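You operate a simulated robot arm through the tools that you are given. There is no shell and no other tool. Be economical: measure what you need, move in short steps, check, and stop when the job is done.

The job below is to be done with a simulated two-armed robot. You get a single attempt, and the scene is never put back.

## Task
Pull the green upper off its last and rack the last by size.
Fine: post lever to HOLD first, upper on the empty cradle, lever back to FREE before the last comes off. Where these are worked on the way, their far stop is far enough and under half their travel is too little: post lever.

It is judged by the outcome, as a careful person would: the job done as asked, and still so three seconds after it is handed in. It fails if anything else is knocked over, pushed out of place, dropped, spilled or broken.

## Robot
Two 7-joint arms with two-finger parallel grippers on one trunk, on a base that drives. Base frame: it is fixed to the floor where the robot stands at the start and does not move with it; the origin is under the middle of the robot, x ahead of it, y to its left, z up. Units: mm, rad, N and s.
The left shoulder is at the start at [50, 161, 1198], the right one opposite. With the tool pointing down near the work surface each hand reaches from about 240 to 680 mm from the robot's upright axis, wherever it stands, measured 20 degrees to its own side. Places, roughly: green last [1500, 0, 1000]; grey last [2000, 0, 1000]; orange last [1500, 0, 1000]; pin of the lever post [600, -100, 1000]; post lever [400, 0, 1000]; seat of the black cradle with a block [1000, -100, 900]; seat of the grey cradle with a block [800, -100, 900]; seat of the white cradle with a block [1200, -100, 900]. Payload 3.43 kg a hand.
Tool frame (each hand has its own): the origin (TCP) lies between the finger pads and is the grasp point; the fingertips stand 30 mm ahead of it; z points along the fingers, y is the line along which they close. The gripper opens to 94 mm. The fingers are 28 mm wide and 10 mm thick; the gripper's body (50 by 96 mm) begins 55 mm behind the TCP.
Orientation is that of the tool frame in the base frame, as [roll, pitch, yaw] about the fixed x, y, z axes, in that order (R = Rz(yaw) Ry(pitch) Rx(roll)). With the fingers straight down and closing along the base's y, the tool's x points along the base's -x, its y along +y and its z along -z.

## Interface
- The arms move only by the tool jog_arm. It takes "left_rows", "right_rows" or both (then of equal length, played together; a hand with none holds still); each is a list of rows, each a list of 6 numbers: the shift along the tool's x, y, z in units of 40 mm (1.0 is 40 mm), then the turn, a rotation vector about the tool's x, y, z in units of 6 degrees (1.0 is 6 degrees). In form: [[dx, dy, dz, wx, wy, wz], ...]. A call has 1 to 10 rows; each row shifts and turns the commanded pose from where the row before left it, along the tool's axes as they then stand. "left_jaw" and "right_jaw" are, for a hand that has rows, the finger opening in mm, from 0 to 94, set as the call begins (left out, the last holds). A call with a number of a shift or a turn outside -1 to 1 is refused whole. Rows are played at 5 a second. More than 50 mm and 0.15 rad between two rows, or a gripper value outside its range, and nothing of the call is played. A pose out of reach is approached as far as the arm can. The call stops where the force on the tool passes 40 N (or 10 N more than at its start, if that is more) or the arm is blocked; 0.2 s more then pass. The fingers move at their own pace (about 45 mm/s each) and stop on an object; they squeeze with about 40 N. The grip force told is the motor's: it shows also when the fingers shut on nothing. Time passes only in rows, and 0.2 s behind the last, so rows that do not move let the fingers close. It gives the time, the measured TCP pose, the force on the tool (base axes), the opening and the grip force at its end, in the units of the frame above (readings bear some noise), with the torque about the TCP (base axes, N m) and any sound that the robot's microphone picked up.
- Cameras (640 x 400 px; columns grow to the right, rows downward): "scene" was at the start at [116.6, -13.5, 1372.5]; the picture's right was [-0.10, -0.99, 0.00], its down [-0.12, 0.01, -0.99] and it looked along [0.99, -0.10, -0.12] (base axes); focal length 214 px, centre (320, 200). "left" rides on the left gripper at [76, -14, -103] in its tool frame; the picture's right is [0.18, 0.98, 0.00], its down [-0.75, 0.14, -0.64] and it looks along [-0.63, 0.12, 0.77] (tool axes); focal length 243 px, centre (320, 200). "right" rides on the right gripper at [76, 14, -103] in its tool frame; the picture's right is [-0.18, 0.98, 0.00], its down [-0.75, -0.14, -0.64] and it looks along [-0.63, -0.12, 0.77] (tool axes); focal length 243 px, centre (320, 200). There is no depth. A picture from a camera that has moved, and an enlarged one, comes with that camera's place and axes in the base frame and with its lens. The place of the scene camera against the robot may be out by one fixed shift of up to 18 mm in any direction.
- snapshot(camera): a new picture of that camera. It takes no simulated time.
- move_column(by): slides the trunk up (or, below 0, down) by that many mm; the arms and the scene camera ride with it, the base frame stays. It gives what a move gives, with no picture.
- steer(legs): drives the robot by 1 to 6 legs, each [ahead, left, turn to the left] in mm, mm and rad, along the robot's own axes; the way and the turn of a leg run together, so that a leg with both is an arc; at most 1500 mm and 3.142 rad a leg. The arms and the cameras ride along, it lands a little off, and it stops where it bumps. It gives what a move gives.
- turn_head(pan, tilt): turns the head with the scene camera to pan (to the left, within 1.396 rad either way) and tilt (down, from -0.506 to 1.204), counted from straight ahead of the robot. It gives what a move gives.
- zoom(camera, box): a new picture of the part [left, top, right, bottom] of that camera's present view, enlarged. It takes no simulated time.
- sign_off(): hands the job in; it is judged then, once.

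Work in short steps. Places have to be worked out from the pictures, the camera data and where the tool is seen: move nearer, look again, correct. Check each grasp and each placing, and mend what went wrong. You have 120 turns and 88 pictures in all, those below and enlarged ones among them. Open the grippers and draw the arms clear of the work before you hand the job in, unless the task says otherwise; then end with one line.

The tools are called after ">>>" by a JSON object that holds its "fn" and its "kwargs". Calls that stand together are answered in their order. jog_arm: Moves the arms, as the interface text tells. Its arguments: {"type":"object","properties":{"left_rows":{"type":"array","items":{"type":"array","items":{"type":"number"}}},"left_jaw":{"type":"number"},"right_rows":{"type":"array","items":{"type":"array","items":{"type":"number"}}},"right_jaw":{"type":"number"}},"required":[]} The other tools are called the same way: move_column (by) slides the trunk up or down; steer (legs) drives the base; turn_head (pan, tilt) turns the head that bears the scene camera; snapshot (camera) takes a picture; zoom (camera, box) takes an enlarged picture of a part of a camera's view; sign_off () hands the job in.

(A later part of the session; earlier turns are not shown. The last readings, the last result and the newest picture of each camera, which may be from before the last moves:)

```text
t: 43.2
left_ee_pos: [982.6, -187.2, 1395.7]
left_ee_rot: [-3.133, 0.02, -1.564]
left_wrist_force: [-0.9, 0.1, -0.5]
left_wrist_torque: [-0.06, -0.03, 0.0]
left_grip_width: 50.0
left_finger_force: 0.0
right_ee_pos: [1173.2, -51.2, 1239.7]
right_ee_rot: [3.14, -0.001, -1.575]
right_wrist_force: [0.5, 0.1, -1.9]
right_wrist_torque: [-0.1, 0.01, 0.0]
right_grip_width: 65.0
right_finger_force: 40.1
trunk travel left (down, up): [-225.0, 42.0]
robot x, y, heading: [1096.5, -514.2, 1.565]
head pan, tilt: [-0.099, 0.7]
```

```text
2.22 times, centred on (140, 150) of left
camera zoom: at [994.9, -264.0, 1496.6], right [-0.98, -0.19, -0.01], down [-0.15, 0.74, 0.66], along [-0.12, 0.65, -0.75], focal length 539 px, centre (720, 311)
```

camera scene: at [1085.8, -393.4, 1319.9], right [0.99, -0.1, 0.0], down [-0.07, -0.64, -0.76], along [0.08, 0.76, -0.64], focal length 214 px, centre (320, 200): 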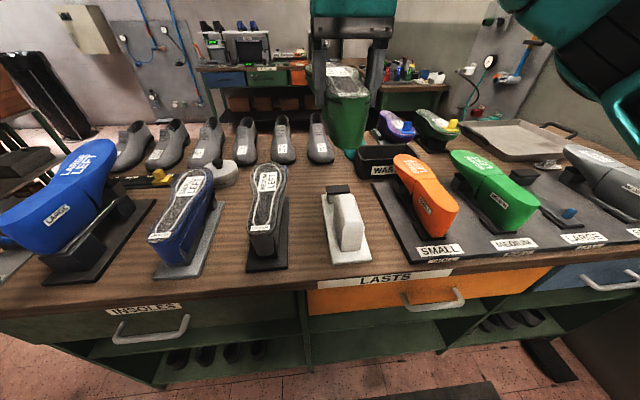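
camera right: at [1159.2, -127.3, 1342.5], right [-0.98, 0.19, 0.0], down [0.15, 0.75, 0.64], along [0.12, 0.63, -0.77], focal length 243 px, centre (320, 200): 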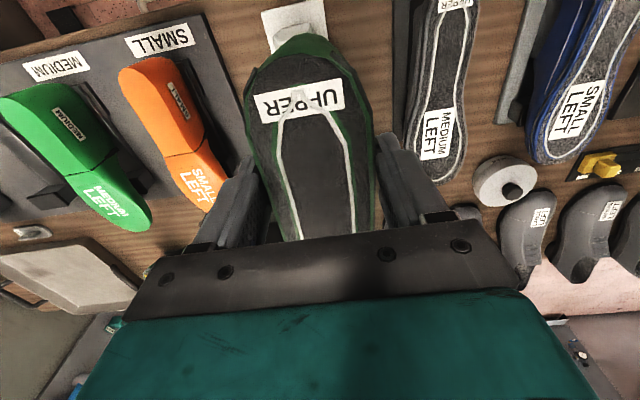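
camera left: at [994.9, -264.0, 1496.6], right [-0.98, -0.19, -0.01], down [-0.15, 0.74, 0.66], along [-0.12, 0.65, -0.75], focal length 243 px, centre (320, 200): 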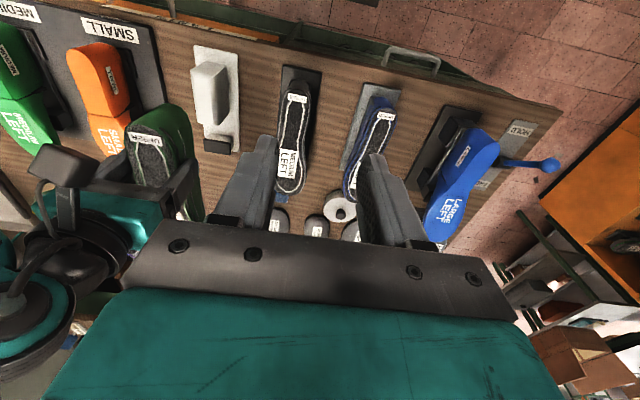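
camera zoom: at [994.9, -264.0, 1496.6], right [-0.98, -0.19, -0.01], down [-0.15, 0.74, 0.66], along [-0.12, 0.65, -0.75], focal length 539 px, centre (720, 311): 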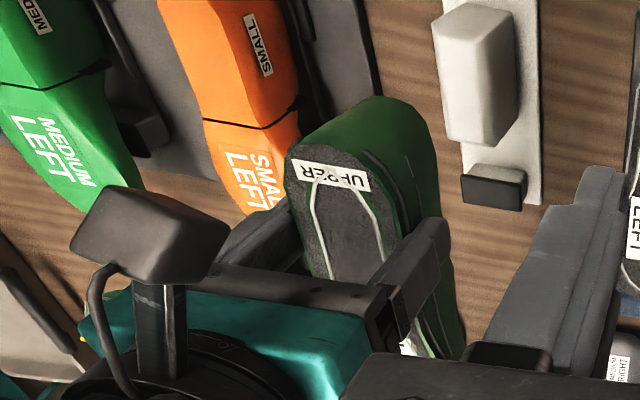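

The upper slipped about 12 mm down in the grip but still hangs level. I'll move it over the white cradle (TCP about 1203, -46), lower it to just above the block and look.

>>> {"fn": "jog_arm", "kwargs": {"right_rows": [[0, -0.4, 0, 0, 0, 0], [-0.12, -0.35, 0, 0, 0, 0], [0, 0, 0.5, 0, 0, 0], [0, 0, 0.6, 0, 0, 0], [0, 0, 0.6, 0, 0, 0], [0, 0, 0.6, 0, 0, 0], [0, 0, 0.5, 0, 0, 0], [0, 0, 0, 0, 0, 0]]}}

>>> {"fn": "snapshot", "kwargs": {"camera": "right"}}

>>> {"fn": "zoom", "kwargs": {"camera": "scene", "box": [280, 100, 440, 270]}}

>>> {"fn": "zoom", "kwargs": {"camera": "left", "box": [100, 20, 340, 200]}}

```text
t: 45.0
left_ee_pos: [981.2, -188.6, 1395.8]
left_ee_rot: [-3.133, 0.022, -1.564]
left_wrist_force: [-0.1, 0.9, -0.3]
left_wrist_torque: [0.0, 0.01, 0.0]
left_grip_width: 50.0
left_finger_force: 0.0
right_ee_pos: [1205.9, -46.9, 1127.0]
right_ee_rot: [3.139, -0.002, -1.575]
right_wrist_force: [0.3, -0.5, -2.1]
right_wrist_torque: [-0.11, -0.01, -0.01]
right_grip_width: 65.0
right_finger_force: 40.7
trunk travel left (down, up): [-225.0, 42.0]
robot x, y, heading: [1089.9, -513.6, 1.565]
head pan, tilt: [-0.099, 0.7]
```

```text
50 pictures are left
camera right: at [1190.0, -122.1, 1229.2], right [-0.98, 0.19, 0.0], down [0.15, 0.75, 0.64], along [0.12, 0.63, -0.77], focal length 243 px, centre (320, 200)
```

right: 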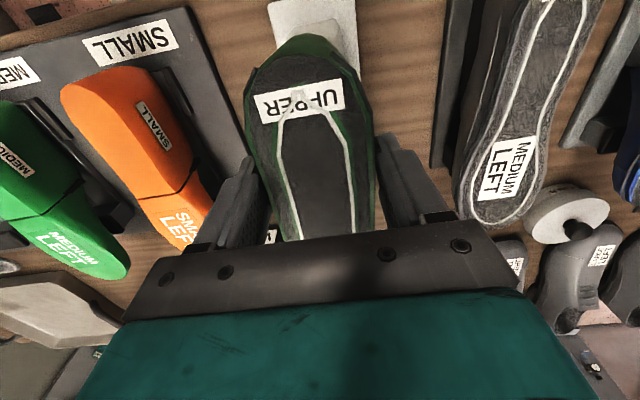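

```text
2.35 times, centred on (360, 185) of scene
camera zoom: at [1085.7, -393.5, 1320.0], right [0.99, -0.1, 0.0], down [-0.07, -0.64, -0.76], along [0.08, 0.76, -0.64], focal length 505 px, centre (226, 235)
```

zoom: 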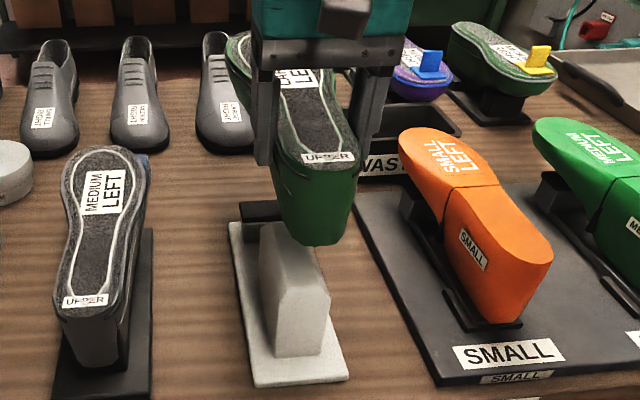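

```text
2.22 times, centred on (220, 110) of left
camera zoom: at [994.7, -264.1, 1496.6], right [-0.98, -0.19, -0.01], down [-0.15, 0.74, 0.66], along [-0.12, 0.65, -0.75], focal length 539 px, centre (542, 400)
```

zoom: 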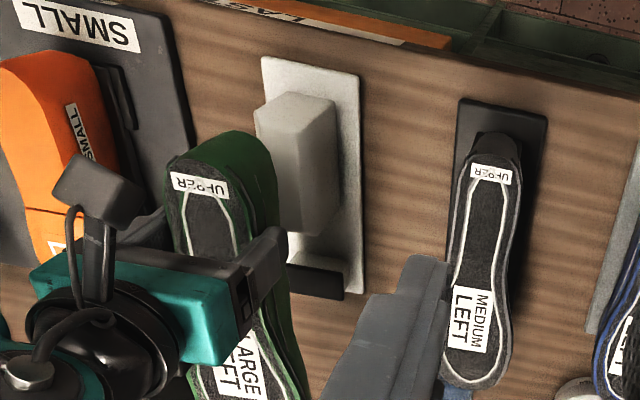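

The alignment looks within a few mm, so I'll shift 4 mm toward -x with a slight yaw correction. Then I'll lower the heel over the block's top.

>>> {"fn": "jog_arm", "kwargs": {"right_rows": [[0, 0.1, 0, 0, 0, -0.2], [0, 0, 0.4, 0, 0, 0], [0, 0, 0.4, 0, 0, 0], [0, 0, 0.4, 0, 0, 0], [0, 0, 0.3, 0, 0, 0], [0, 0, 0, 0, 0, 0]]}}

>>> {"fn": "zoom", "kwargs": {"camera": "scene", "box": [280, 130, 420, 270]}}

>>> {"fn": "zoom", "kwargs": {"camera": "left", "box": [120, 20, 320, 170]}}

```text
t: 46.4
left_ee_pos: [982.1, -187.5, 1395.2]
left_ee_rot: [-3.133, 0.02, -1.565]
left_wrist_force: [0.0, 0.3, -0.2]
left_wrist_torque: [0.0, 0.0, 0.03]
left_grip_width: 49.8
left_finger_force: 0.1
right_ee_pos: [1200.5, -47.5, 1068.9]
right_ee_rot: [3.14, 0.0, -1.555]
right_wrist_force: [0.7, -0.4, -2.1]
right_wrist_torque: [-0.15, 0.02, -0.02]
right_grip_width: 64.7
right_finger_force: 40.6
trunk travel left (down, up): [-225.0, 42.0]
robot x, y, heading: [1090.6, -514.9, 1.567]
head pan, tilt: [-0.099, 0.7]
```

```text
2.86 times, centred on (350, 200) of scene
camera zoom: at [1085.7, -393.4, 1320.0], right [0.99, -0.1, 0.0], down [-0.07, -0.64, -0.76], along [0.08, 0.76, -0.64], focal length 613 px, centre (234, 200)
```

zoom: 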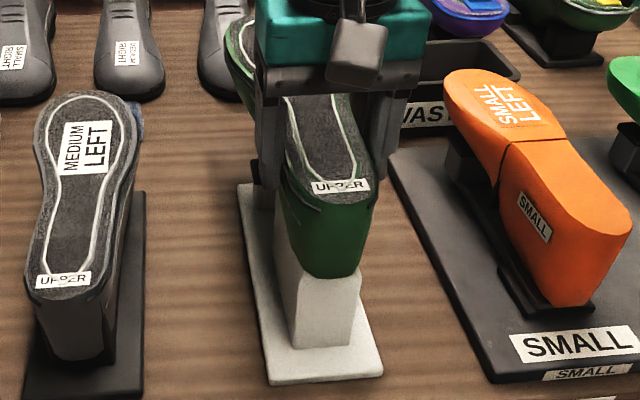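

```text
2.67 times, centred on (220, 95) of left
camera zoom: at [994.8, -264.1, 1496.6], right [-0.98, -0.19, -0.01], down [-0.15, 0.74, 0.66], along [-0.12, 0.65, -0.75], focal length 647 px, centre (587, 480)
```

zoom: 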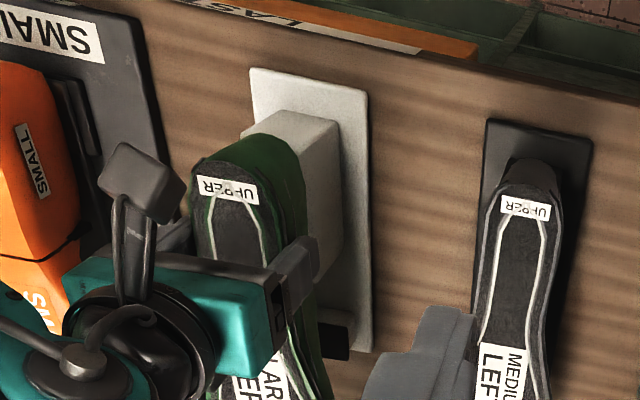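

The heel is well centred over the block, so I'll lower on slowly and watch the force.

>>> {"fn": "jog_arm", "kwargs": {"right_rows": [[0, 0, 0.25, 0, 0, 0], [0, 0, 0.25, 0, 0, 0], [0, 0, 0.25, 0, 0, 0], [0, 0, 0, 0, 0, 0]]}}

>>> {"fn": "jog_arm", "kwargs": {"right_rows": [[0, 0, 0.15, 0, 0, 0], [0, 0, 0.15, 0, 0, 0], [0, 0, 0.15, 0, 0, 0], [0, 0, 0, 0, 0, 0]]}}

>>> {"fn": "zoom", "kwargs": {"camera": "scene", "box": [280, 130, 420, 270]}}

```text
t: 47.4
left_ee_pos: [981.2, -186.1, 1395.6]
left_ee_rot: [-3.132, 0.02, -1.564]
left_wrist_force: [-0.1, 0.8, -0.2]
left_wrist_torque: [0.0, 0.01, 0.01]
left_grip_width: 50.1
left_finger_force: 0.0
right_ee_pos: [1199.5, -46.9, 1039.3]
right_ee_rot: [3.14, 0.0, -1.556]
right_wrist_force: [-0.7, -0.3, -2.4]
right_wrist_torque: [-0.12, 0.03, 0.02]
right_grip_width: 64.6
right_finger_force: 40.3
trunk travel left (down, up): [-225.0, 42.0]
robot x, y, heading: [1090.2, -514.5, 1.563]
head pan, tilt: [-0.099, 0.7]
```

```text
t: 48.4
left_ee_pos: [982.4, -185.8, 1395.2]
left_ee_rot: [-3.134, 0.021, -1.564]
left_wrist_force: [-0.2, -0.2, 0.4]
left_wrist_torque: [0.0, 0.01, 0.01]
left_grip_width: 50.1
left_finger_force: 0.0
right_ee_pos: [1199.4, -45.6, 1018.8]
right_ee_rot: [3.139, 0.0, -1.554]
right_wrist_force: [-0.7, 0.4, -2.8]
right_wrist_torque: [-0.14, -0.03, 0.01]
right_grip_width: 65.1
right_finger_force: 40.0
trunk travel left (down, up): [-225.0, 42.0]
robot x, y, heading: [1092.1, -510.8, 1.564]
head pan, tilt: [-0.099, 0.7]
```

```text
2.86 times, centred on (350, 200) of scene
camera zoom: at [1085.7, -393.4, 1320.0], right [0.99, -0.1, 0.0], down [-0.07, -0.64, -0.76], along [0.08, 0.76, -0.64], focal length 613 px, centre (234, 200)
```

zoom: 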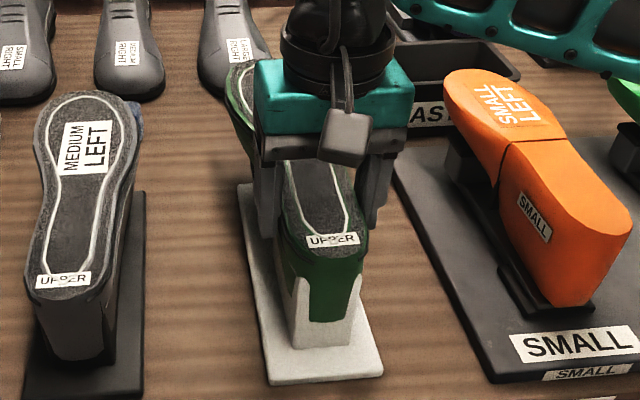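

The heel is sliding over the block just like the neighbours sit. I'll keep lowering until it bears.

>>> {"fn": "jog_arm", "kwargs": {"right_rows": [[0, 0, 0.12, 0, 0, 0], [0, 0, 0.12, 0, 0, 0], [0, 0, 0.12, 0, 0, 0], [0, 0, 0, 0, 0, 0]]}}

>>> {"fn": "jog_arm", "kwargs": {"right_rows": [[0, 0, 0.1, 0, 0, 0], [0, 0, 0.1, 0, 0, 0], [0, 0, 0, 0, 0, 0]]}}

>>> {"fn": "zoom", "kwargs": {"camera": "scene", "box": [280, 130, 420, 270]}}

```text
t: 49.4
left_ee_pos: [982.7, -186.9, 1395.6]
left_ee_rot: [-3.134, 0.022, -1.563]
left_wrist_force: [-0.6, -0.7, -1.2]
left_wrist_torque: [-0.02, 0.03, 0.0]
left_grip_width: 50.0
left_finger_force: 0.0
right_ee_pos: [1200.7, -46.6, 1005.0]
right_ee_rot: [3.14, 0.003, -1.555]
right_wrist_force: [0.3, 0.2, -0.9]
right_wrist_torque: [0.07, -0.03, 0.03]
right_grip_width: 64.9
right_finger_force: 39.3
trunk travel left (down, up): [-225.0, 42.0]
robot x, y, heading: [1089.5, -513.1, 1.566]
head pan, tilt: [-0.099, 0.7]
```

```text
t: 50.2
left_ee_pos: [981.9, -190.4, 1397.3]
left_ee_rot: [-3.133, 0.024, -1.562]
left_wrist_force: [0.3, 0.1, -0.3]
left_wrist_torque: [-0.01, -0.02, -0.01]
left_grip_width: 49.9
left_finger_force: 0.1
right_ee_pos: [1199.5, -48.1, 1003.1]
right_ee_rot: [3.137, 0.011, -1.555]
right_wrist_force: [3.0, -1.4, 37.3]
right_wrist_torque: [-0.1, -0.21, 0.14]
right_grip_width: 65.0
right_finger_force: 40.2
trunk travel left (down, up): [-225.0, 42.0]
robot x, y, heading: [1089.2, -514.8, 1.562]
head pan, tilt: [-0.099, 0.7]
```

```text
2.86 times, centred on (350, 200) of scene
camera zoom: at [1085.4, -396.5, 1320.7], right [0.99, -0.1, 0.0], down [-0.07, -0.64, -0.77], along [0.08, 0.76, -0.64], focal length 613 px, centre (234, 200)
```

zoom: 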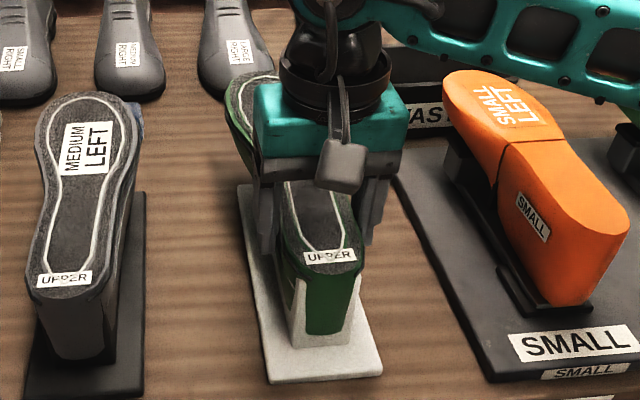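

It's seated: the force jumped to 37 N at TCP z 1003, level with its neighbours. I'll relax, open and rise straight up.

>>> {"fn": "jog_arm", "kwargs": {"right_rows": [[0, 0, -0.08, 0, 0, 0], [0, 0, 0, 0, 0, 0]]}}

>>> {"fn": "jog_arm", "kwargs": {"right_rows": [[0, 0, 0, 0, 0, 0], [0, 0, 0, 0, 0, 0], [0, 0, 0, 0, 0, 0], [0, 0, -0.4, 0, 0, 0], [0, 0, -0.6, 0, 0, 0], [0, 0, -0.8, 0, 0, 0], [0, 0, -0.9, 0, 0, 0], [0, 0, -0.9, 0, 0, 0]], "right_jaw": 94}}

>>> {"fn": "snapshot", "kwargs": {"camera": "right"}}

>>> {"fn": "zoom", "kwargs": {"camera": "scene", "box": [240, 120, 420, 280]}}

```text
t: 50.8
left_ee_pos: [983.3, -188.4, 1397.0]
left_ee_rot: [-3.132, 0.022, -1.564]
left_wrist_force: [-0.7, -0.2, -0.1]
left_wrist_torque: [-0.02, 0.02, 0.01]
left_grip_width: 49.9
left_finger_force: 0.0
right_ee_pos: [1199.1, -47.9, 1002.9]
right_ee_rot: [3.138, 0.006, -1.554]
right_wrist_force: [2.1, -0.9, 21.9]
right_wrist_torque: [1.06, 0.18, 0.05]
right_grip_width: 65.0
right_finger_force: 40.2
trunk travel left (down, up): [-225.0, 42.0]
robot x, y, heading: [1093.5, -512.7, 1.569]
head pan, tilt: [-0.099, 0.7]
```

```text
t: 52.6
left_ee_pos: [982.1, -186.9, 1396.1]
left_ee_rot: [-3.132, 0.021, -1.562]
left_wrist_force: [0.2, 0.4, -0.6]
left_wrist_torque: [-0.03, 0.0, 0.02]
left_grip_width: 50.1
left_finger_force: 0.1
right_ee_pos: [1201.2, -48.2, 1146.4]
right_ee_rot: [3.141, -0.001, -1.554]
right_wrist_force: [-0.3, -0.5, 0.3]
right_wrist_torque: [-0.01, -0.04, -0.03]
right_grip_width: 94.1
right_finger_force: 0.0
trunk travel left (down, up): [-225.0, 42.0]
robot x, y, heading: [1092.4, -514.9, 1.564]
head pan, tilt: [-0.099, 0.7]
```

```text
43 pictures are left
camera right: at [1187.6, -124.4, 1247.7], right [-0.99, 0.17, 0.0], down [0.13, 0.76, 0.64], along [0.11, 0.63, -0.77], focal length 243 px, centre (320, 200)
```

right: 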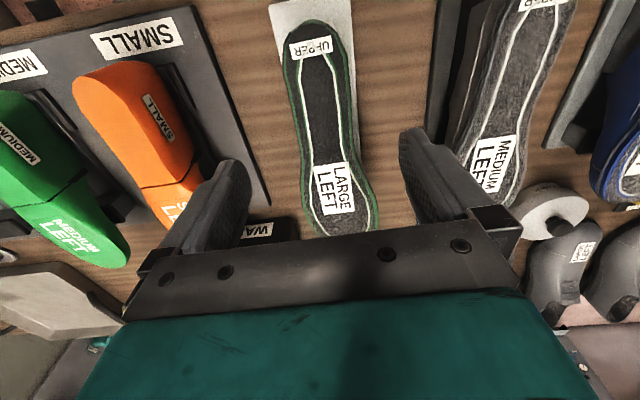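

```text
2.50 times, centred on (330, 200) of scene
camera zoom: at [1085.6, -393.8, 1320.0], right [0.99, -0.1, 0.0], down [-0.07, -0.64, -0.77], along [0.08, 0.76, -0.64], focal length 536 px, centre (295, 200)
```

zoom: 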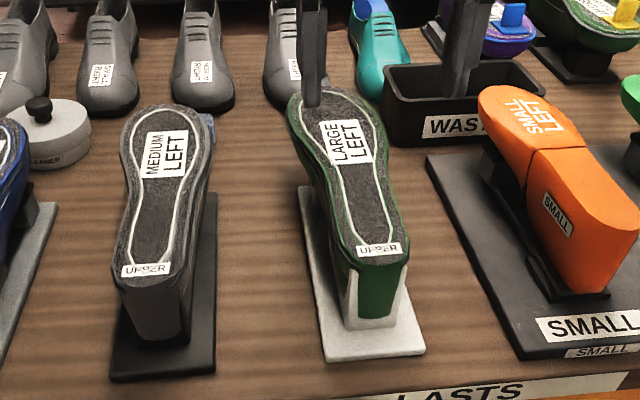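

The upper sits squarely on the white cradle. Now I'll raise the right hand and drive back to the lever.

>>> {"fn": "jog_arm", "kwargs": {"right_rows": [[0, 0, -0.9, 0, 0, 0.2], [0.5, 0, -0.9, 0, 0, 0], [0.8, 0, -0.9, 0, 0, 0], [0.8, 0, -0.9, 0, 0, 0], [0.8, 0, -0.9, 0, 0, 0]]}}

>>> {"fn": "steer", "kwargs": {"legs": [[0, 552, 0.005]]}}

>>> {"fn": "snapshot", "kwargs": {"camera": "left"}}

```text
t: 53.8
left_ee_pos: [980.4, -188.8, 1396.3]
left_ee_rot: [-3.132, 0.023, -1.565]
left_wrist_force: [-0.7, -0.4, 0.2]
left_wrist_torque: [0.03, 0.0, 0.0]
left_grip_width: 49.8
left_finger_force: 0.0
right_ee_pos: [1200.7, -164.6, 1324.9]
right_ee_rot: [3.139, -0.001, -1.575]
right_wrist_force: [-0.4, 0.7, -0.4]
right_wrist_torque: [0.02, 0.01, -0.02]
right_grip_width: 94.0
right_finger_force: 0.0
trunk travel left (down, up): [-225.0, 42.0]
robot x, y, heading: [1094.6, -512.7, 1.57]
head pan, tilt: [-0.099, 0.7]
```

```text
t: 59.1
left_ee_pos: [433.2, -186.6, 1396.0]
left_ee_rot: [-3.134, 0.021, -1.56]
left_wrist_force: [0.0, -0.1, 0.3]
left_wrist_torque: [0.02, -0.01, 0.03]
left_grip_width: 49.9
left_finger_force: 0.0
right_ee_pos: [650.2, -160.8, 1324.5]
right_ee_rot: [3.139, 0.0, -1.571]
right_wrist_force: [0.6, -1.0, 0.7]
right_wrist_torque: [-0.01, 0.02, 0.01]
right_grip_width: 93.7
right_finger_force: 0.0
trunk travel left (down, up): [-225.0, 42.0]
robot x, y, heading: [544.9, -509.9, 1.57]
head pan, tilt: [-0.099, 0.7]
```

```text
41 pictures are left
camera left: at [446.2, -263.6, 1496.6], right [-0.98, -0.19, -0.01], down [-0.15, 0.74, 0.66], along [-0.12, 0.65, -0.75], focal length 243 px, centre (320, 200)
```

left: 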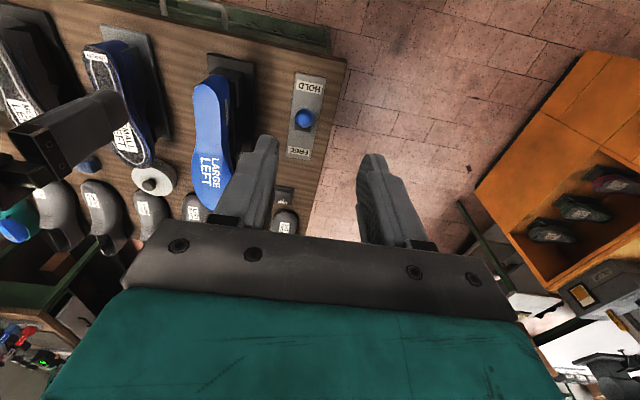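

The knob is at (444, -72), still at HOLD. I'll bring the left hand, jaw 12 mm, down on the near side of it and then push it away to FREE.

>>> {"fn": "jog_arm", "kwargs": {"left_rows": [[-0.3, -0.05, 0.9, 0, 0, 0], [-0.3, -0.05, 0.9, 0, 0, 0], [-0.3, -0.05, 0.9, 0, 0, 0], [-0.3, -0.05, 0.9, 0, 0, 0], [-0.3, -0.05, 0.9, 0, 0, 0], [0, 0, 0.9, 0, 0, 0], [0, 0, 0.9, 0, 0, 0], [0, 0, 0.9, 0, 0, 0], [0, 0, 0.9, 0, 0, 0], [0, 0, 0.75, 0, 0, 0]], "left_jaw": 12}}

>>> {"fn": "jog_arm", "kwargs": {"left_rows": [[-0.4, 0, 0, 0, 0, 0], [-0.4, 0, 0, 0, 0, 0], [-0.5, 0, 0, 0, 0, 0], [-0.5, 0, 0, 0, 0, 0], [-0.5, 0, 0, 0, 0, 0], [-0.5, 0, 0, 0, 0, 0], [-0.3, 0, 0, 0, 0, 0]]}}

>>> {"fn": "jog_arm", "kwargs": {"left_rows": [[-0.25, 0, 0, 0, 0, 0], [-0.25, 0, 0, 0, 0, 0], [-0.25, 0, 0, 0, 0, 0], [-0.25, 0, 0, 0, 0, 0]]}}

>>> {"fn": "turn_head", "kwargs": {"pan": 0.2, "tilt": 0.8}}

>>> {"fn": "zoom", "kwargs": {"camera": "scene", "box": [260, 100, 440, 260]}}

```text
t: 61.3
left_ee_pos: [444.8, -118.9, 1040.8]
left_ee_rot: [-3.134, 0.02, -1.562]
left_wrist_force: [0.5, -1.1, 0.4]
left_wrist_torque: [0.01, 0.02, 0.03]
left_grip_width: 12.2
left_finger_force: 0.1
right_ee_pos: [650.0, -163.0, 1325.8]
right_ee_rot: [3.141, 0.001, -1.572]
right_wrist_force: [0.4, 0.4, -0.5]
right_wrist_torque: [-0.01, -0.01, 0.0]
right_grip_width: 93.9
right_finger_force: 0.1
trunk travel left (down, up): [-225.0, 42.0]
robot x, y, heading: [542.2, -513.0, 1.57]
head pan, tilt: [-0.099, 0.7]
```

```text
t: 62.9
left_ee_pos: [443.0, 4.8, 1046.9]
left_ee_rot: [-3.132, 0.021, -1.56]
left_wrist_force: [0.4, -1.3, -1.0]
left_wrist_torque: [0.08, 0.03, 0.01]
left_grip_width: 12.5
left_finger_force: 0.6
right_ee_pos: [650.0, -161.7, 1325.5]
right_ee_rot: [3.141, -0.001, -1.571]
right_wrist_force: [0.3, 1.0, 0.0]
right_wrist_torque: [0.01, -0.01, 0.01]
right_grip_width: 93.7
right_finger_force: 0.1
trunk travel left (down, up): [-225.0, 42.0]
robot x, y, heading: [543.6, -511.7, 1.568]
head pan, tilt: [-0.099, 0.7]
```

```text
t: 63.9
left_ee_pos: [445.8, 30.1, 1045.6]
left_ee_rot: [-3.139, -0.007, -1.571]
left_wrist_force: [-2.8, -21.0, 4.9]
left_wrist_torque: [-0.21, 0.01, 0.1]
left_grip_width: 14.8
left_finger_force: 2.5
right_ee_pos: [649.2, -164.4, 1326.3]
right_ee_rot: [3.14, 0.002, -1.569]
right_wrist_force: [-0.5, -0.9, 0.0]
right_wrist_torque: [-0.01, 0.01, -0.01]
right_grip_width: 93.9
right_finger_force: 0.1
trunk travel left (down, up): [-225.0, 42.0]
robot x, y, heading: [547.1, -513.2, 1.577]
head pan, tilt: [-0.099, 0.7]
stopped in row 4 (left hand): the force on the tool passed its limit at 49 N (the readings are from after the stop); the commanded pose is now the measured one
```

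```text
t: 64.7
left_ee_pos: [445.3, 30.8, 1045.3]
left_ee_rot: [-3.137, -0.005, -1.57]
left_wrist_force: [-2.0, -24.8, 1.5]
left_wrist_torque: [-0.26, 0.03, 0.12]
left_grip_width: 14.8
left_finger_force: 2.6
right_ee_pos: [648.6, -164.9, 1326.8]
right_ee_rot: [3.14, 0.004, -1.569]
right_wrist_force: [0.2, -0.2, -0.2]
right_wrist_torque: [0.01, 0.03, -0.07]
right_grip_width: 94.0
right_finger_force: 0.1
trunk travel left (down, up): [-225.0, 42.0]
robot x, y, heading: [541.2, -512.7, 1.574]
head pan, tilt: [0.201, 0.799]
```

```text
2.50 times, centred on (350, 180) of scene
camera zoom: at [513.1, -402.0, 1312.1], right [0.98, 0.2, 0.0], down [0.14, -0.7, -0.7], along [-0.14, 0.69, -0.71], focal length 536 px, centre (245, 250)
```

zoom: 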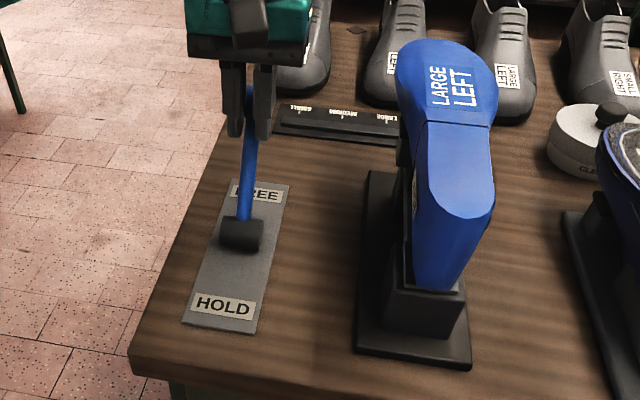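

The lever is at its FREE stop (49 N). I'll open the jaw, back off and retract the left hand, then move the right hand over the last.

>>> {"fn": "jog_arm", "kwargs": {"left_rows": [[0, 0, 0, 0, 0, 0], [0.3, 0, 0, 0, 0, 0], [0.5, 0, 0, 0, 0, 0], [0.5, 0, 0, 0, 0, 0], [0, 0, -0.9, 0, 0, 0], [0.5, 0, -0.9, 0, 0, 0], [0.8, 0, -0.9, 0, 0, 0], [0.8, 0, -0.9, 0, 0, 0], [0.8, 0, -0.9, 0, 0, 0], [0.8, 0.2, -0.9, 0, 0, 0]], "left_jaw": 40}}

>>> {"fn": "jog_arm", "kwargs": {"right_rows": [[-0.4, 0.1, 0.6, 0, 0, 0], [-0.5, 0.1, 0.6, 0, 0, 0], [-0.5, 0.1, 0.6, 0, 0, 0], [-0.5, 0.1, 0.6, 0, 0, 0], [-0.5, 0.1, 0.6, 0, 0, 0], [-0.5, 0.1, 0.6, 0, 0, 0], [0, 0.1, 0, 0, 0, 0]]}}

>>> {"fn": "snapshot", "kwargs": {"camera": "right"}}

>>> {"fn": "snapshot", "kwargs": {"camera": "scene"}}

```text
t: 66.8
left_ee_pos: [434.3, -164.2, 1259.3]
left_ee_rot: [-3.136, -0.002, -1.568]
left_wrist_force: [0.2, -0.2, 0.2]
left_wrist_torque: [0.01, 0.0, 0.01]
left_grip_width: 39.8
left_finger_force: 0.1
right_ee_pos: [649.7, -163.8, 1325.2]
right_ee_rot: [3.14, 0.001, -1.571]
right_wrist_force: [0.5, 0.7, -0.9]
right_wrist_torque: [0.0, -0.02, 0.0]
right_grip_width: 93.9
right_finger_force: 0.0
trunk travel left (down, up): [-225.0, 42.0]
robot x, y, heading: [546.8, -513.4, 1.573]
head pan, tilt: [0.201, 0.799]
```

```text
t: 68.5
left_ee_pos: [435.7, -163.5, 1259.4]
left_ee_rot: [-3.135, -0.002, -1.57]
left_wrist_force: [0.2, -0.4, 0.0]
left_wrist_torque: [0.02, -0.03, -0.01]
left_grip_width: 40.2
left_finger_force: 0.0
right_ee_pos: [620.9, -46.8, 1181.9]
right_ee_rot: [3.14, 0.0, -1.571]
right_wrist_force: [-0.4, 0.6, 0.7]
right_wrist_torque: [0.02, 0.01, 0.02]
right_grip_width: 94.1
right_finger_force: 0.0
trunk travel left (down, up): [-225.0, 42.0]
robot x, y, heading: [545.1, -513.5, 1.568]
head pan, tilt: [0.201, 0.799]
```

```text
39 pictures are left
camera right: at [607.5, -122.4, 1284.4], right [-0.98, 0.18, 0.0], down [0.14, 0.75, 0.64], along [0.12, 0.63, -0.77], focal length 243 px, centre (320, 200)
```

right: 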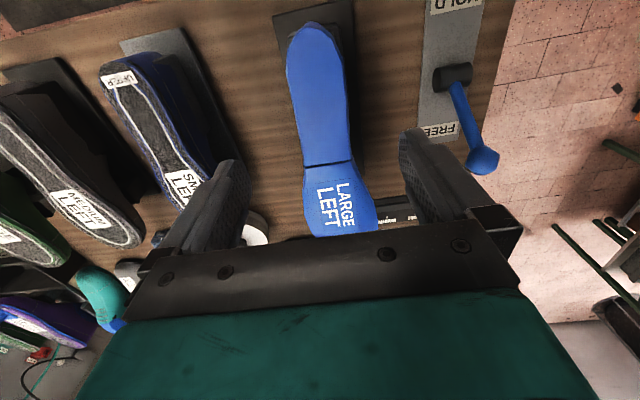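

```text
38 pictures are left
camera scene: at [513.1, -398.9, 1311.8], right [0.98, 0.2, 0.0], down [0.14, -0.7, -0.7], along [-0.14, 0.68, -0.72], focal length 214 px, centre (320, 200)
```

scene: 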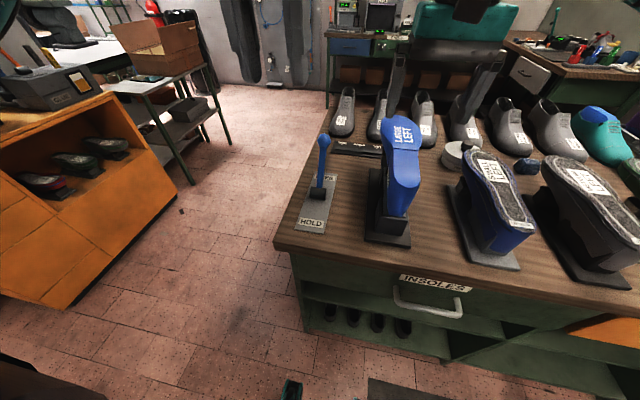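

The lever stands at FREE. The last is centred at x≈621 and about 54 mm wide at the heel part. I'll descend around it at y≈-42, TCP z≈1042.

>>> {"fn": "jog_arm", "kwargs": {"right_rows": [[-0.12, 0, 0.7, 0, 0, 0], [0, 0, 0.7, 0, 0, 0], [0, 0, 0.7, 0, 0, 0], [0, 0, 0.6, 0, 0, 0], [0, 0, 0.5, 0, 0, 0], [0, 0, 0.3, 0, 0, 0], [0, 0, 0, 0, 0, 0]]}}

>>> {"fn": "turn_head", "kwargs": {"pan": -0.1, "tilt": 0.75}}

>>> {"fn": "zoom", "kwargs": {"camera": "scene", "box": [270, 80, 430, 240]}}

>>> {"fn": "snapshot", "kwargs": {"camera": "right"}}

```text
t: 70.0
left_ee_pos: [434.1, -162.4, 1258.2]
left_ee_rot: [-3.137, -0.002, -1.568]
left_wrist_force: [-0.1, 0.1, 0.0]
left_wrist_torque: [-0.01, -0.01, 0.03]
left_grip_width: 40.3
left_finger_force: 0.1
right_ee_pos: [621.8, -41.0, 1040.6]
right_ee_rot: [3.139, 0.001, -1.572]
right_wrist_force: [0.3, -0.3, 0.2]
right_wrist_torque: [-0.05, -0.02, 0.01]
right_grip_width: 94.1
right_finger_force: 0.1
trunk travel left (down, up): [-225.0, 42.0]
robot x, y, heading: [543.6, -515.2, 1.569]
head pan, tilt: [0.201, 0.799]
```

```text
t: 70.8
left_ee_pos: [434.8, -163.1, 1259.5]
left_ee_rot: [-3.137, -0.002, -1.57]
left_wrist_force: [0.0, 0.0, -0.5]
left_wrist_torque: [0.0, 0.0, -0.01]
left_grip_width: 39.9
left_finger_force: 0.1
right_ee_pos: [620.9, -40.3, 1041.2]
right_ee_rot: [3.138, 0.001, -1.57]
right_wrist_force: [-0.4, 0.2, 0.2]
right_wrist_torque: [0.01, -0.01, 0.03]
right_grip_width: 94.0
right_finger_force: 0.0
trunk travel left (down, up): [-225.0, 42.0]
robot x, y, heading: [540.2, -512.1, 1.565]
head pan, tilt: [-0.099, 0.75]
```

```text
2.50 times, centred on (350, 160) of scene
camera zoom: at [537.5, -395.2, 1315.7], right [1.0, -0.1, 0.0], down [-0.07, -0.68, -0.73], along [0.07, 0.73, -0.68], focal length 536 px, centre (245, 300)
```

zoom: 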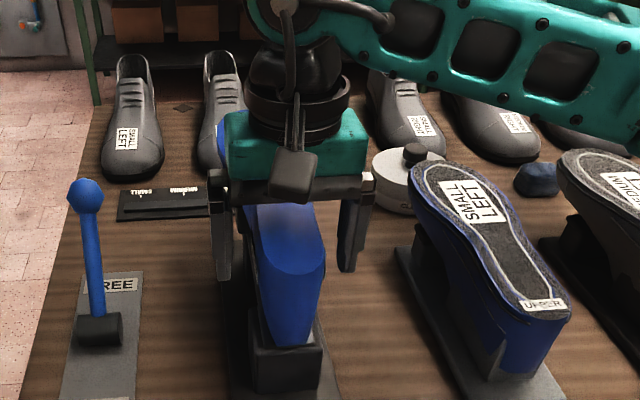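

```text
36 pictures are left
camera right: at [607.6, -116.5, 1143.0], right [-0.98, 0.18, 0.0], down [0.14, 0.75, 0.64], along [0.12, 0.63, -0.77], focal length 243 px, centre (320, 200)
```

right: 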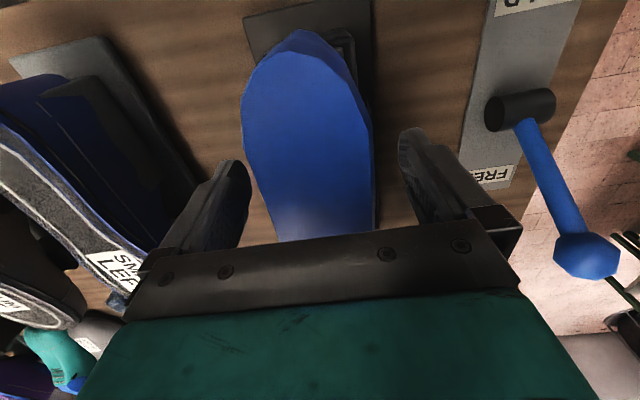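

It's well centred, so I'll close on the last.

>>> {"fn": "jog_arm", "kwargs": {"right_rows": [[0, 0, 0, 0, 0, 0], [0, 0, 0, 0, 0, 0], [0, 0, 0, 0, 0, 0], [0, 0, 0, 0, 0, 0], [0, 0, 0, 0, 0, 0]], "right_jaw": 30}}

>>> {"fn": "jog_arm", "kwargs": {"right_rows": [[0, 0, -0.1, 0, 0, 0], [0, 0, -0.15, 0, 0, 0], [0, 0, -0.2, 0, 0, 0], [0, 0, -0.25, 0, 0, 0], [0, 0, 0, 0, 0, 0]]}}

>>> {"fn": "zoom", "kwargs": {"camera": "scene", "box": [270, 80, 430, 240]}}

```text
t: 72.0
left_ee_pos: [436.0, -163.9, 1258.7]
left_ee_rot: [-3.136, -0.002, -1.569]
left_wrist_force: [-0.5, 0.0, -0.4]
left_wrist_torque: [-0.01, -0.02, -0.01]
left_grip_width: 40.1
left_finger_force: 0.1
right_ee_pos: [621.5, -40.5, 1041.2]
right_ee_rot: [3.14, 0.001, -1.571]
right_wrist_force: [-0.8, 0.0, 0.1]
right_wrist_torque: [-0.08, -0.06, 0.09]
right_grip_width: 55.4
right_finger_force: 40.1
trunk travel left (down, up): [-225.0, 42.0]
robot x, y, heading: [546.6, -514.9, 1.57]
head pan, tilt: [-0.099, 0.75]
```

```text
t: 73.2
left_ee_pos: [435.0, -162.5, 1258.6]
left_ee_rot: [-3.136, 0.001, -1.57]
left_wrist_force: [0.4, 0.1, 0.2]
left_wrist_torque: [-0.01, 0.0, 0.0]
left_grip_width: 40.1
left_finger_force: 0.0
right_ee_pos: [621.6, -41.1, 1068.9]
right_ee_rot: [3.141, -0.001, -1.571]
right_wrist_force: [-0.1, -0.4, -6.0]
right_wrist_torque: [-0.34, 0.0, -0.01]
right_grip_width: 55.6
right_finger_force: 40.4
trunk travel left (down, up): [-225.0, 42.0]
robot x, y, heading: [544.5, -510.1, 1.573]
head pan, tilt: [-0.099, 0.75]
```

```text
2.50 times, centred on (350, 160) of scene
camera zoom: at [537.7, -394.6, 1315.6], right [1.0, -0.1, 0.0], down [-0.07, -0.68, -0.73], along [0.07, 0.73, -0.68], focal length 536 px, centre (245, 300)
```

zoom: 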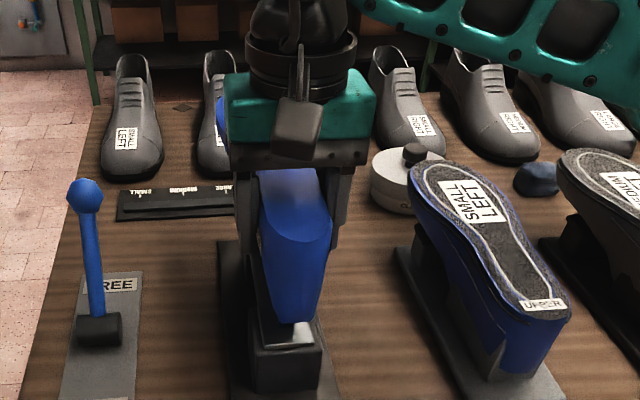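

The last is lifting off the post (6 N), with the pin underneath visible. I'll continue up smoothly and check for slip.

>>> {"fn": "jog_arm", "kwargs": {"right_rows": [[0, 0, -0.4, 0, 0, 0], [0, 0, -0.5, 0, 0, 0], [0, 0, -0.5, 0, 0, 0], [0, 0, -0.5, 0, 0, 0], [0, 0, -0.5, 0, 0, 0], [0, 0, -0.5, 0, 0, 0], [0, 0, -0.5, 0, 0, 0], [0, 0, -0.5, 0, 0, 0], [0, 0, -0.4, 0, 0, 0], [0, 0, 0, 0, 0, 0]]}}

>>> {"fn": "snapshot", "kwargs": {"camera": "scene"}}

>>> {"fn": "snapshot", "kwargs": {"camera": "right"}}

```text
t: 75.5
left_ee_pos: [435.4, -162.9, 1259.0]
left_ee_rot: [-3.136, -0.002, -1.569]
left_wrist_force: [-0.6, -0.4, -0.3]
left_wrist_torque: [0.07, 0.02, 0.0]
left_grip_width: 40.0
left_finger_force: 0.1
right_ee_pos: [620.6, -40.2, 1239.6]
right_ee_rot: [3.139, -0.001, -1.571]
right_wrist_force: [0.0, 0.0, -6.4]
right_wrist_torque: [-0.38, -0.05, -0.01]
right_grip_width: 55.2
right_finger_force: 39.4
trunk travel left (down, up): [-225.0, 42.0]
robot x, y, heading: [546.1, -510.2, 1.576]
head pan, tilt: [-0.099, 0.75]
```

```text
34 pictures are left
camera scene: at [537.8, -394.5, 1315.6], right [1.0, -0.1, 0.0], down [-0.07, -0.68, -0.73], along [0.07, 0.73, -0.68], focal length 214 px, centre (320, 200)
```

scene: 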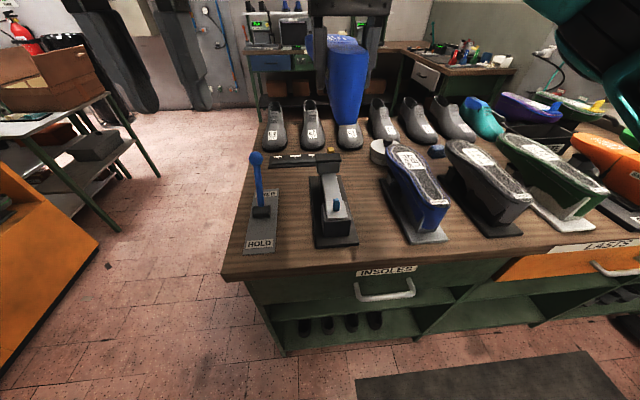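

```text
33 pictures are left
camera right: at [607.5, -115.5, 1342.2], right [-0.98, 0.18, 0.0], down [0.14, 0.75, 0.64], along [0.12, 0.63, -0.77], focal length 243 px, centre (320, 200)
```

right: 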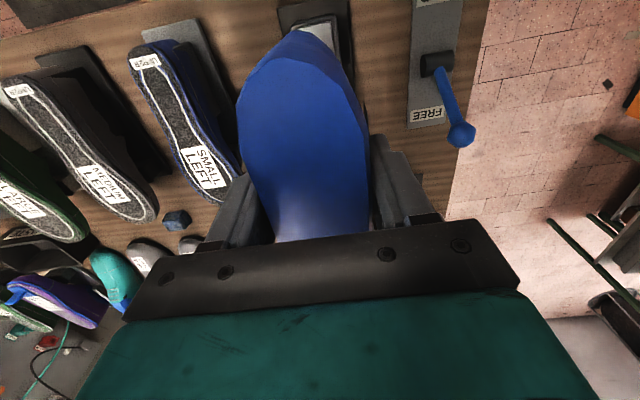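

The last is held with no slip. The post shows a channel with a blue tab (its pin), and the LARGE rack slot shows the same, so I'll zoom in to measure the last against that tab.

>>> {"fn": "zoom", "kwargs": {"camera": "scene", "box": [280, 130, 380, 260]}}

>>> {"fn": "steer", "kwargs": {"legs": [[0, -480, 0], [0, -480, 0]]}}

>>> {"fn": "turn_head", "kwargs": {"pan": -0.1, "tilt": 0.75}}

>>> {"fn": "snapshot", "kwargs": {"camera": "scene"}}

>>> {"fn": "snapshot", "kwargs": {"camera": "right"}}

```text
3.08 times, centred on (330, 195) of scene
camera zoom: at [537.8, -394.5, 1315.6], right [1.0, -0.1, 0.0], down [-0.07, -0.68, -0.73], along [0.07, 0.73, -0.68], focal length 660 px, centre (289, 215)
```

zoom: 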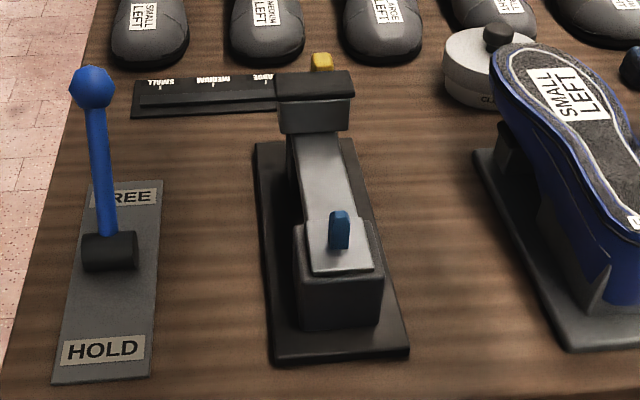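

```text
t: 84.5
left_ee_pos: [1393.7, -167.7, 1260.2]
left_ee_rot: [-3.136, -0.002, -1.581]
left_wrist_force: [0.1, -0.2, -0.3]
left_wrist_torque: [-0.01, 0.01, -0.01]
left_grip_width: 40.0
left_finger_force: 0.0
right_ee_pos: [1581.8, -46.3, 1240.7]
right_ee_rot: [3.139, 0.0, -1.582]
right_wrist_force: [0.3, -1.1, -6.0]
right_wrist_torque: [-0.34, 0.02, 0.01]
right_grip_width: 55.3
right_finger_force: 39.8
trunk travel left (down, up): [-225.0, 42.0]
robot x, y, heading: [1498.7, -517.1, 1.556]
head pan, tilt: [-0.099, 0.75]
```

```text
t: 85.1
left_ee_pos: [1395.5, -166.2, 1259.2]
left_ee_rot: [-3.137, -0.002, -1.58]
left_wrist_force: [0.7, -0.8, 1.2]
left_wrist_torque: [0.01, -0.02, -0.01]
left_grip_width: 40.1
left_finger_force: 0.0
right_ee_pos: [1581.6, -45.1, 1238.1]
right_ee_rot: [3.14, -0.001, -1.583]
right_wrist_force: [-0.8, -0.3, -6.1]
right_wrist_torque: [-0.38, -0.01, 0.01]
right_grip_width: 55.2
right_finger_force: 39.8
trunk travel left (down, up): [-225.0, 42.0]
robot x, y, heading: [1499.5, -521.1, 1.561]
head pan, tilt: [-0.099, 0.75]
```

```text
31 pictures are left
camera scene: at [1493.3, -399.9, 1315.6], right [0.99, -0.11, 0.0], down [-0.08, -0.68, -0.73], along [0.08, 0.73, -0.68], focal length 214 px, centre (320, 200)
```

scene: 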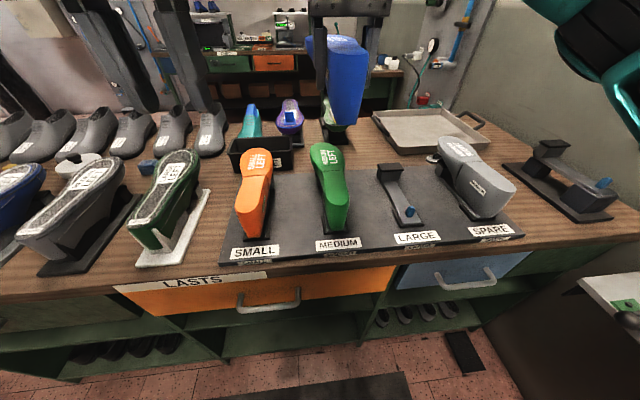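

```text
30 pictures are left
camera right: at [1566.5, -121.4, 1341.8], right [-0.98, 0.2, 0.0], down [0.15, 0.75, 0.64], along [0.12, 0.63, -0.77], focal length 243 px, centre (320, 200)
```

right: 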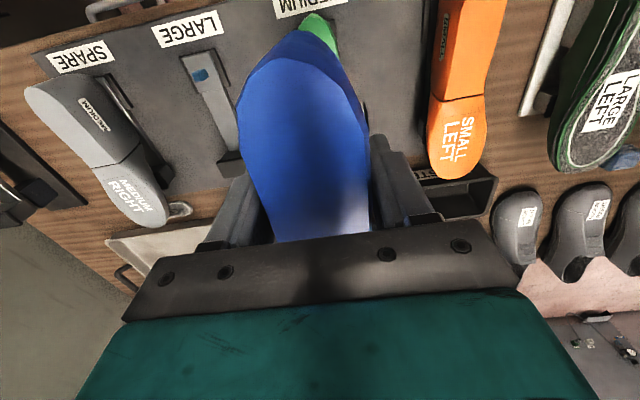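

The LARGE slot, with its blue tab, is free between MEDIUM and SPARE. I'll enlarge it in both cameras to triangulate the tab.

>>> {"fn": "zoom", "kwargs": {"camera": "scene", "box": [300, 130, 530, 270]}}

>>> {"fn": "zoom", "kwargs": {"camera": "right", "box": [20, 0, 260, 210]}}

```text
2.78 times, centred on (415, 200) of scene
camera zoom: at [1493.3, -399.9, 1315.6], right [0.99, -0.11, 0.0], down [-0.08, -0.68, -0.73], along [0.08, 0.73, -0.68], focal length 597 px, centre (56, 200)
```

zoom: 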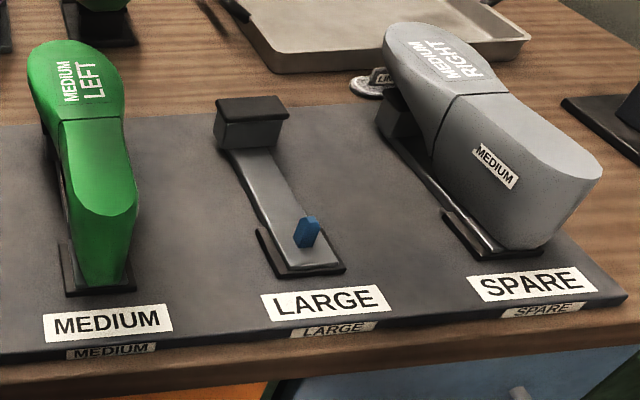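

```text
1.90 times, centred on (140, 105) of right
camera zoom: at [1566.5, -121.4, 1341.8], right [-0.98, 0.2, 0.0], down [0.15, 0.75, 0.64], along [0.12, 0.63, -0.77], focal length 462 px, centre (663, 381)
```

zoom: 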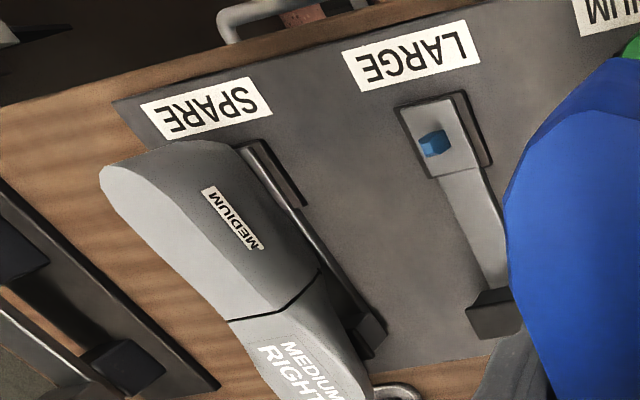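

The post seat is near z≈961 and the last's bottom is about 79 mm below the TCP. To fix the rack tab precisely, I'll drive further right so the left wrist camera sits almost straight above the LARGE slot.

>>> {"fn": "steer", "kwargs": {"legs": [[0, -350, 0.01]]}}

>>> {"fn": "snapshot", "kwargs": {"camera": "left"}}

>>> {"fn": "snapshot", "kwargs": {"camera": "scene"}}

```text
t: 88.7
left_ee_pos: [1738.6, -169.2, 1258.9]
left_ee_rot: [-3.137, 0.0, -1.57]
left_wrist_force: [-0.3, -0.1, 0.5]
left_wrist_torque: [0.03, 0.0, 0.01]
left_grip_width: 39.9
left_finger_force: 0.0
right_ee_pos: [1924.1, -46.9, 1239.7]
right_ee_rot: [3.139, -0.003, -1.572]
right_wrist_force: [1.0, 0.3, -5.4]
right_wrist_torque: [-0.36, 0.01, -0.02]
right_grip_width: 55.5
right_finger_force: 39.9
trunk travel left (down, up): [-225.0, 42.0]
robot x, y, heading: [1849.9, -520.7, 1.574]
head pan, tilt: [-0.099, 0.75]
```

```text
27 pictures are left
camera left: at [1751.2, -245.0, 1361.2], right [-0.98, -0.18, -0.01], down [-0.14, 0.76, 0.64], along [-0.11, 0.63, -0.77], focal length 243 px, centre (320, 200)
```

left: 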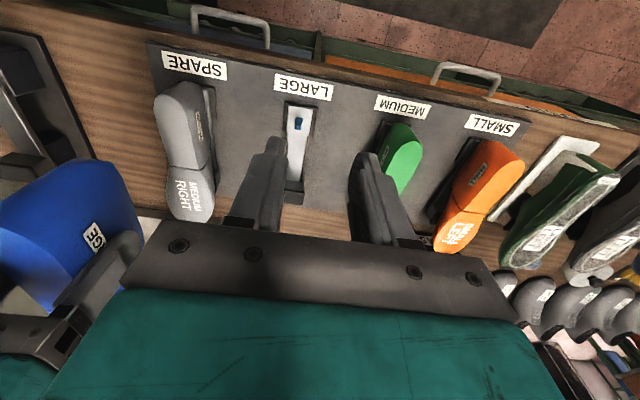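

```text
26 pictures are left
camera scene: at [1840.7, -401.8, 1315.6], right [0.99, -0.1, 0.0], down [-0.07, -0.68, -0.73], along [0.07, 0.73, -0.68], focal length 214 px, centre (320, 200)
```

scene: 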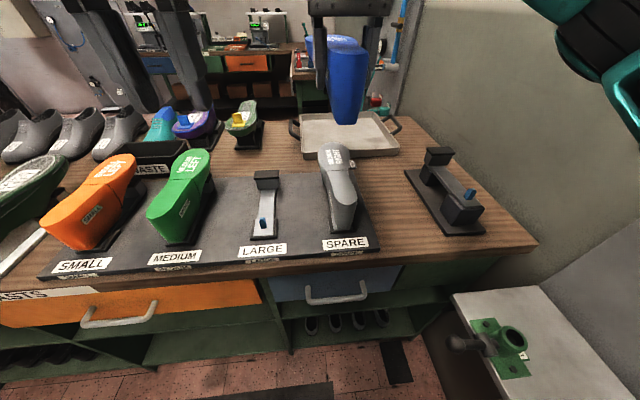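

>>> {"fn": "zoom", "kwargs": {"camera": "left", "box": [140, 50, 340, 215]}}

>>> {"fn": "zoom", "kwargs": {"camera": "scene", "box": [140, 130, 390, 270]}}

```text
2.42 times, centred on (240, 132) of left
camera zoom: at [1751.2, -245.0, 1361.2], right [-0.98, -0.18, -0.01], down [-0.14, 0.76, 0.64], along [-0.11, 0.63, -0.77], focal length 588 px, centre (514, 364)
```

zoom: 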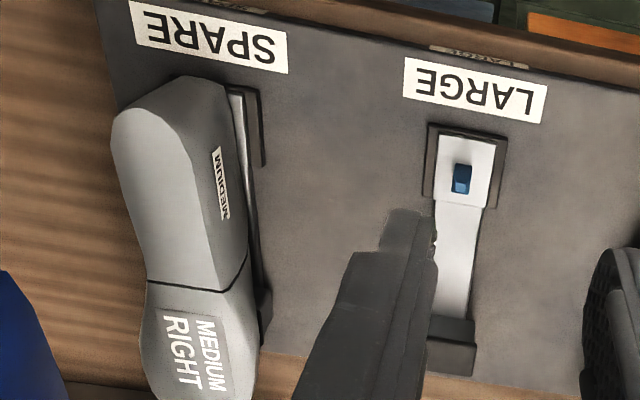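

```text
2.56 times, centred on (265, 200) of scene
camera zoom: at [1840.7, -401.8, 1315.6], right [0.99, -0.1, 0.0], down [-0.07, -0.68, -0.73], along [0.07, 0.73, -0.68], focal length 549 px, centre (461, 200)
```

zoom: 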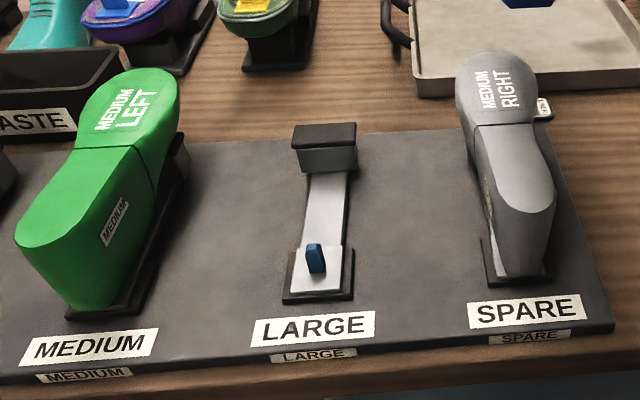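

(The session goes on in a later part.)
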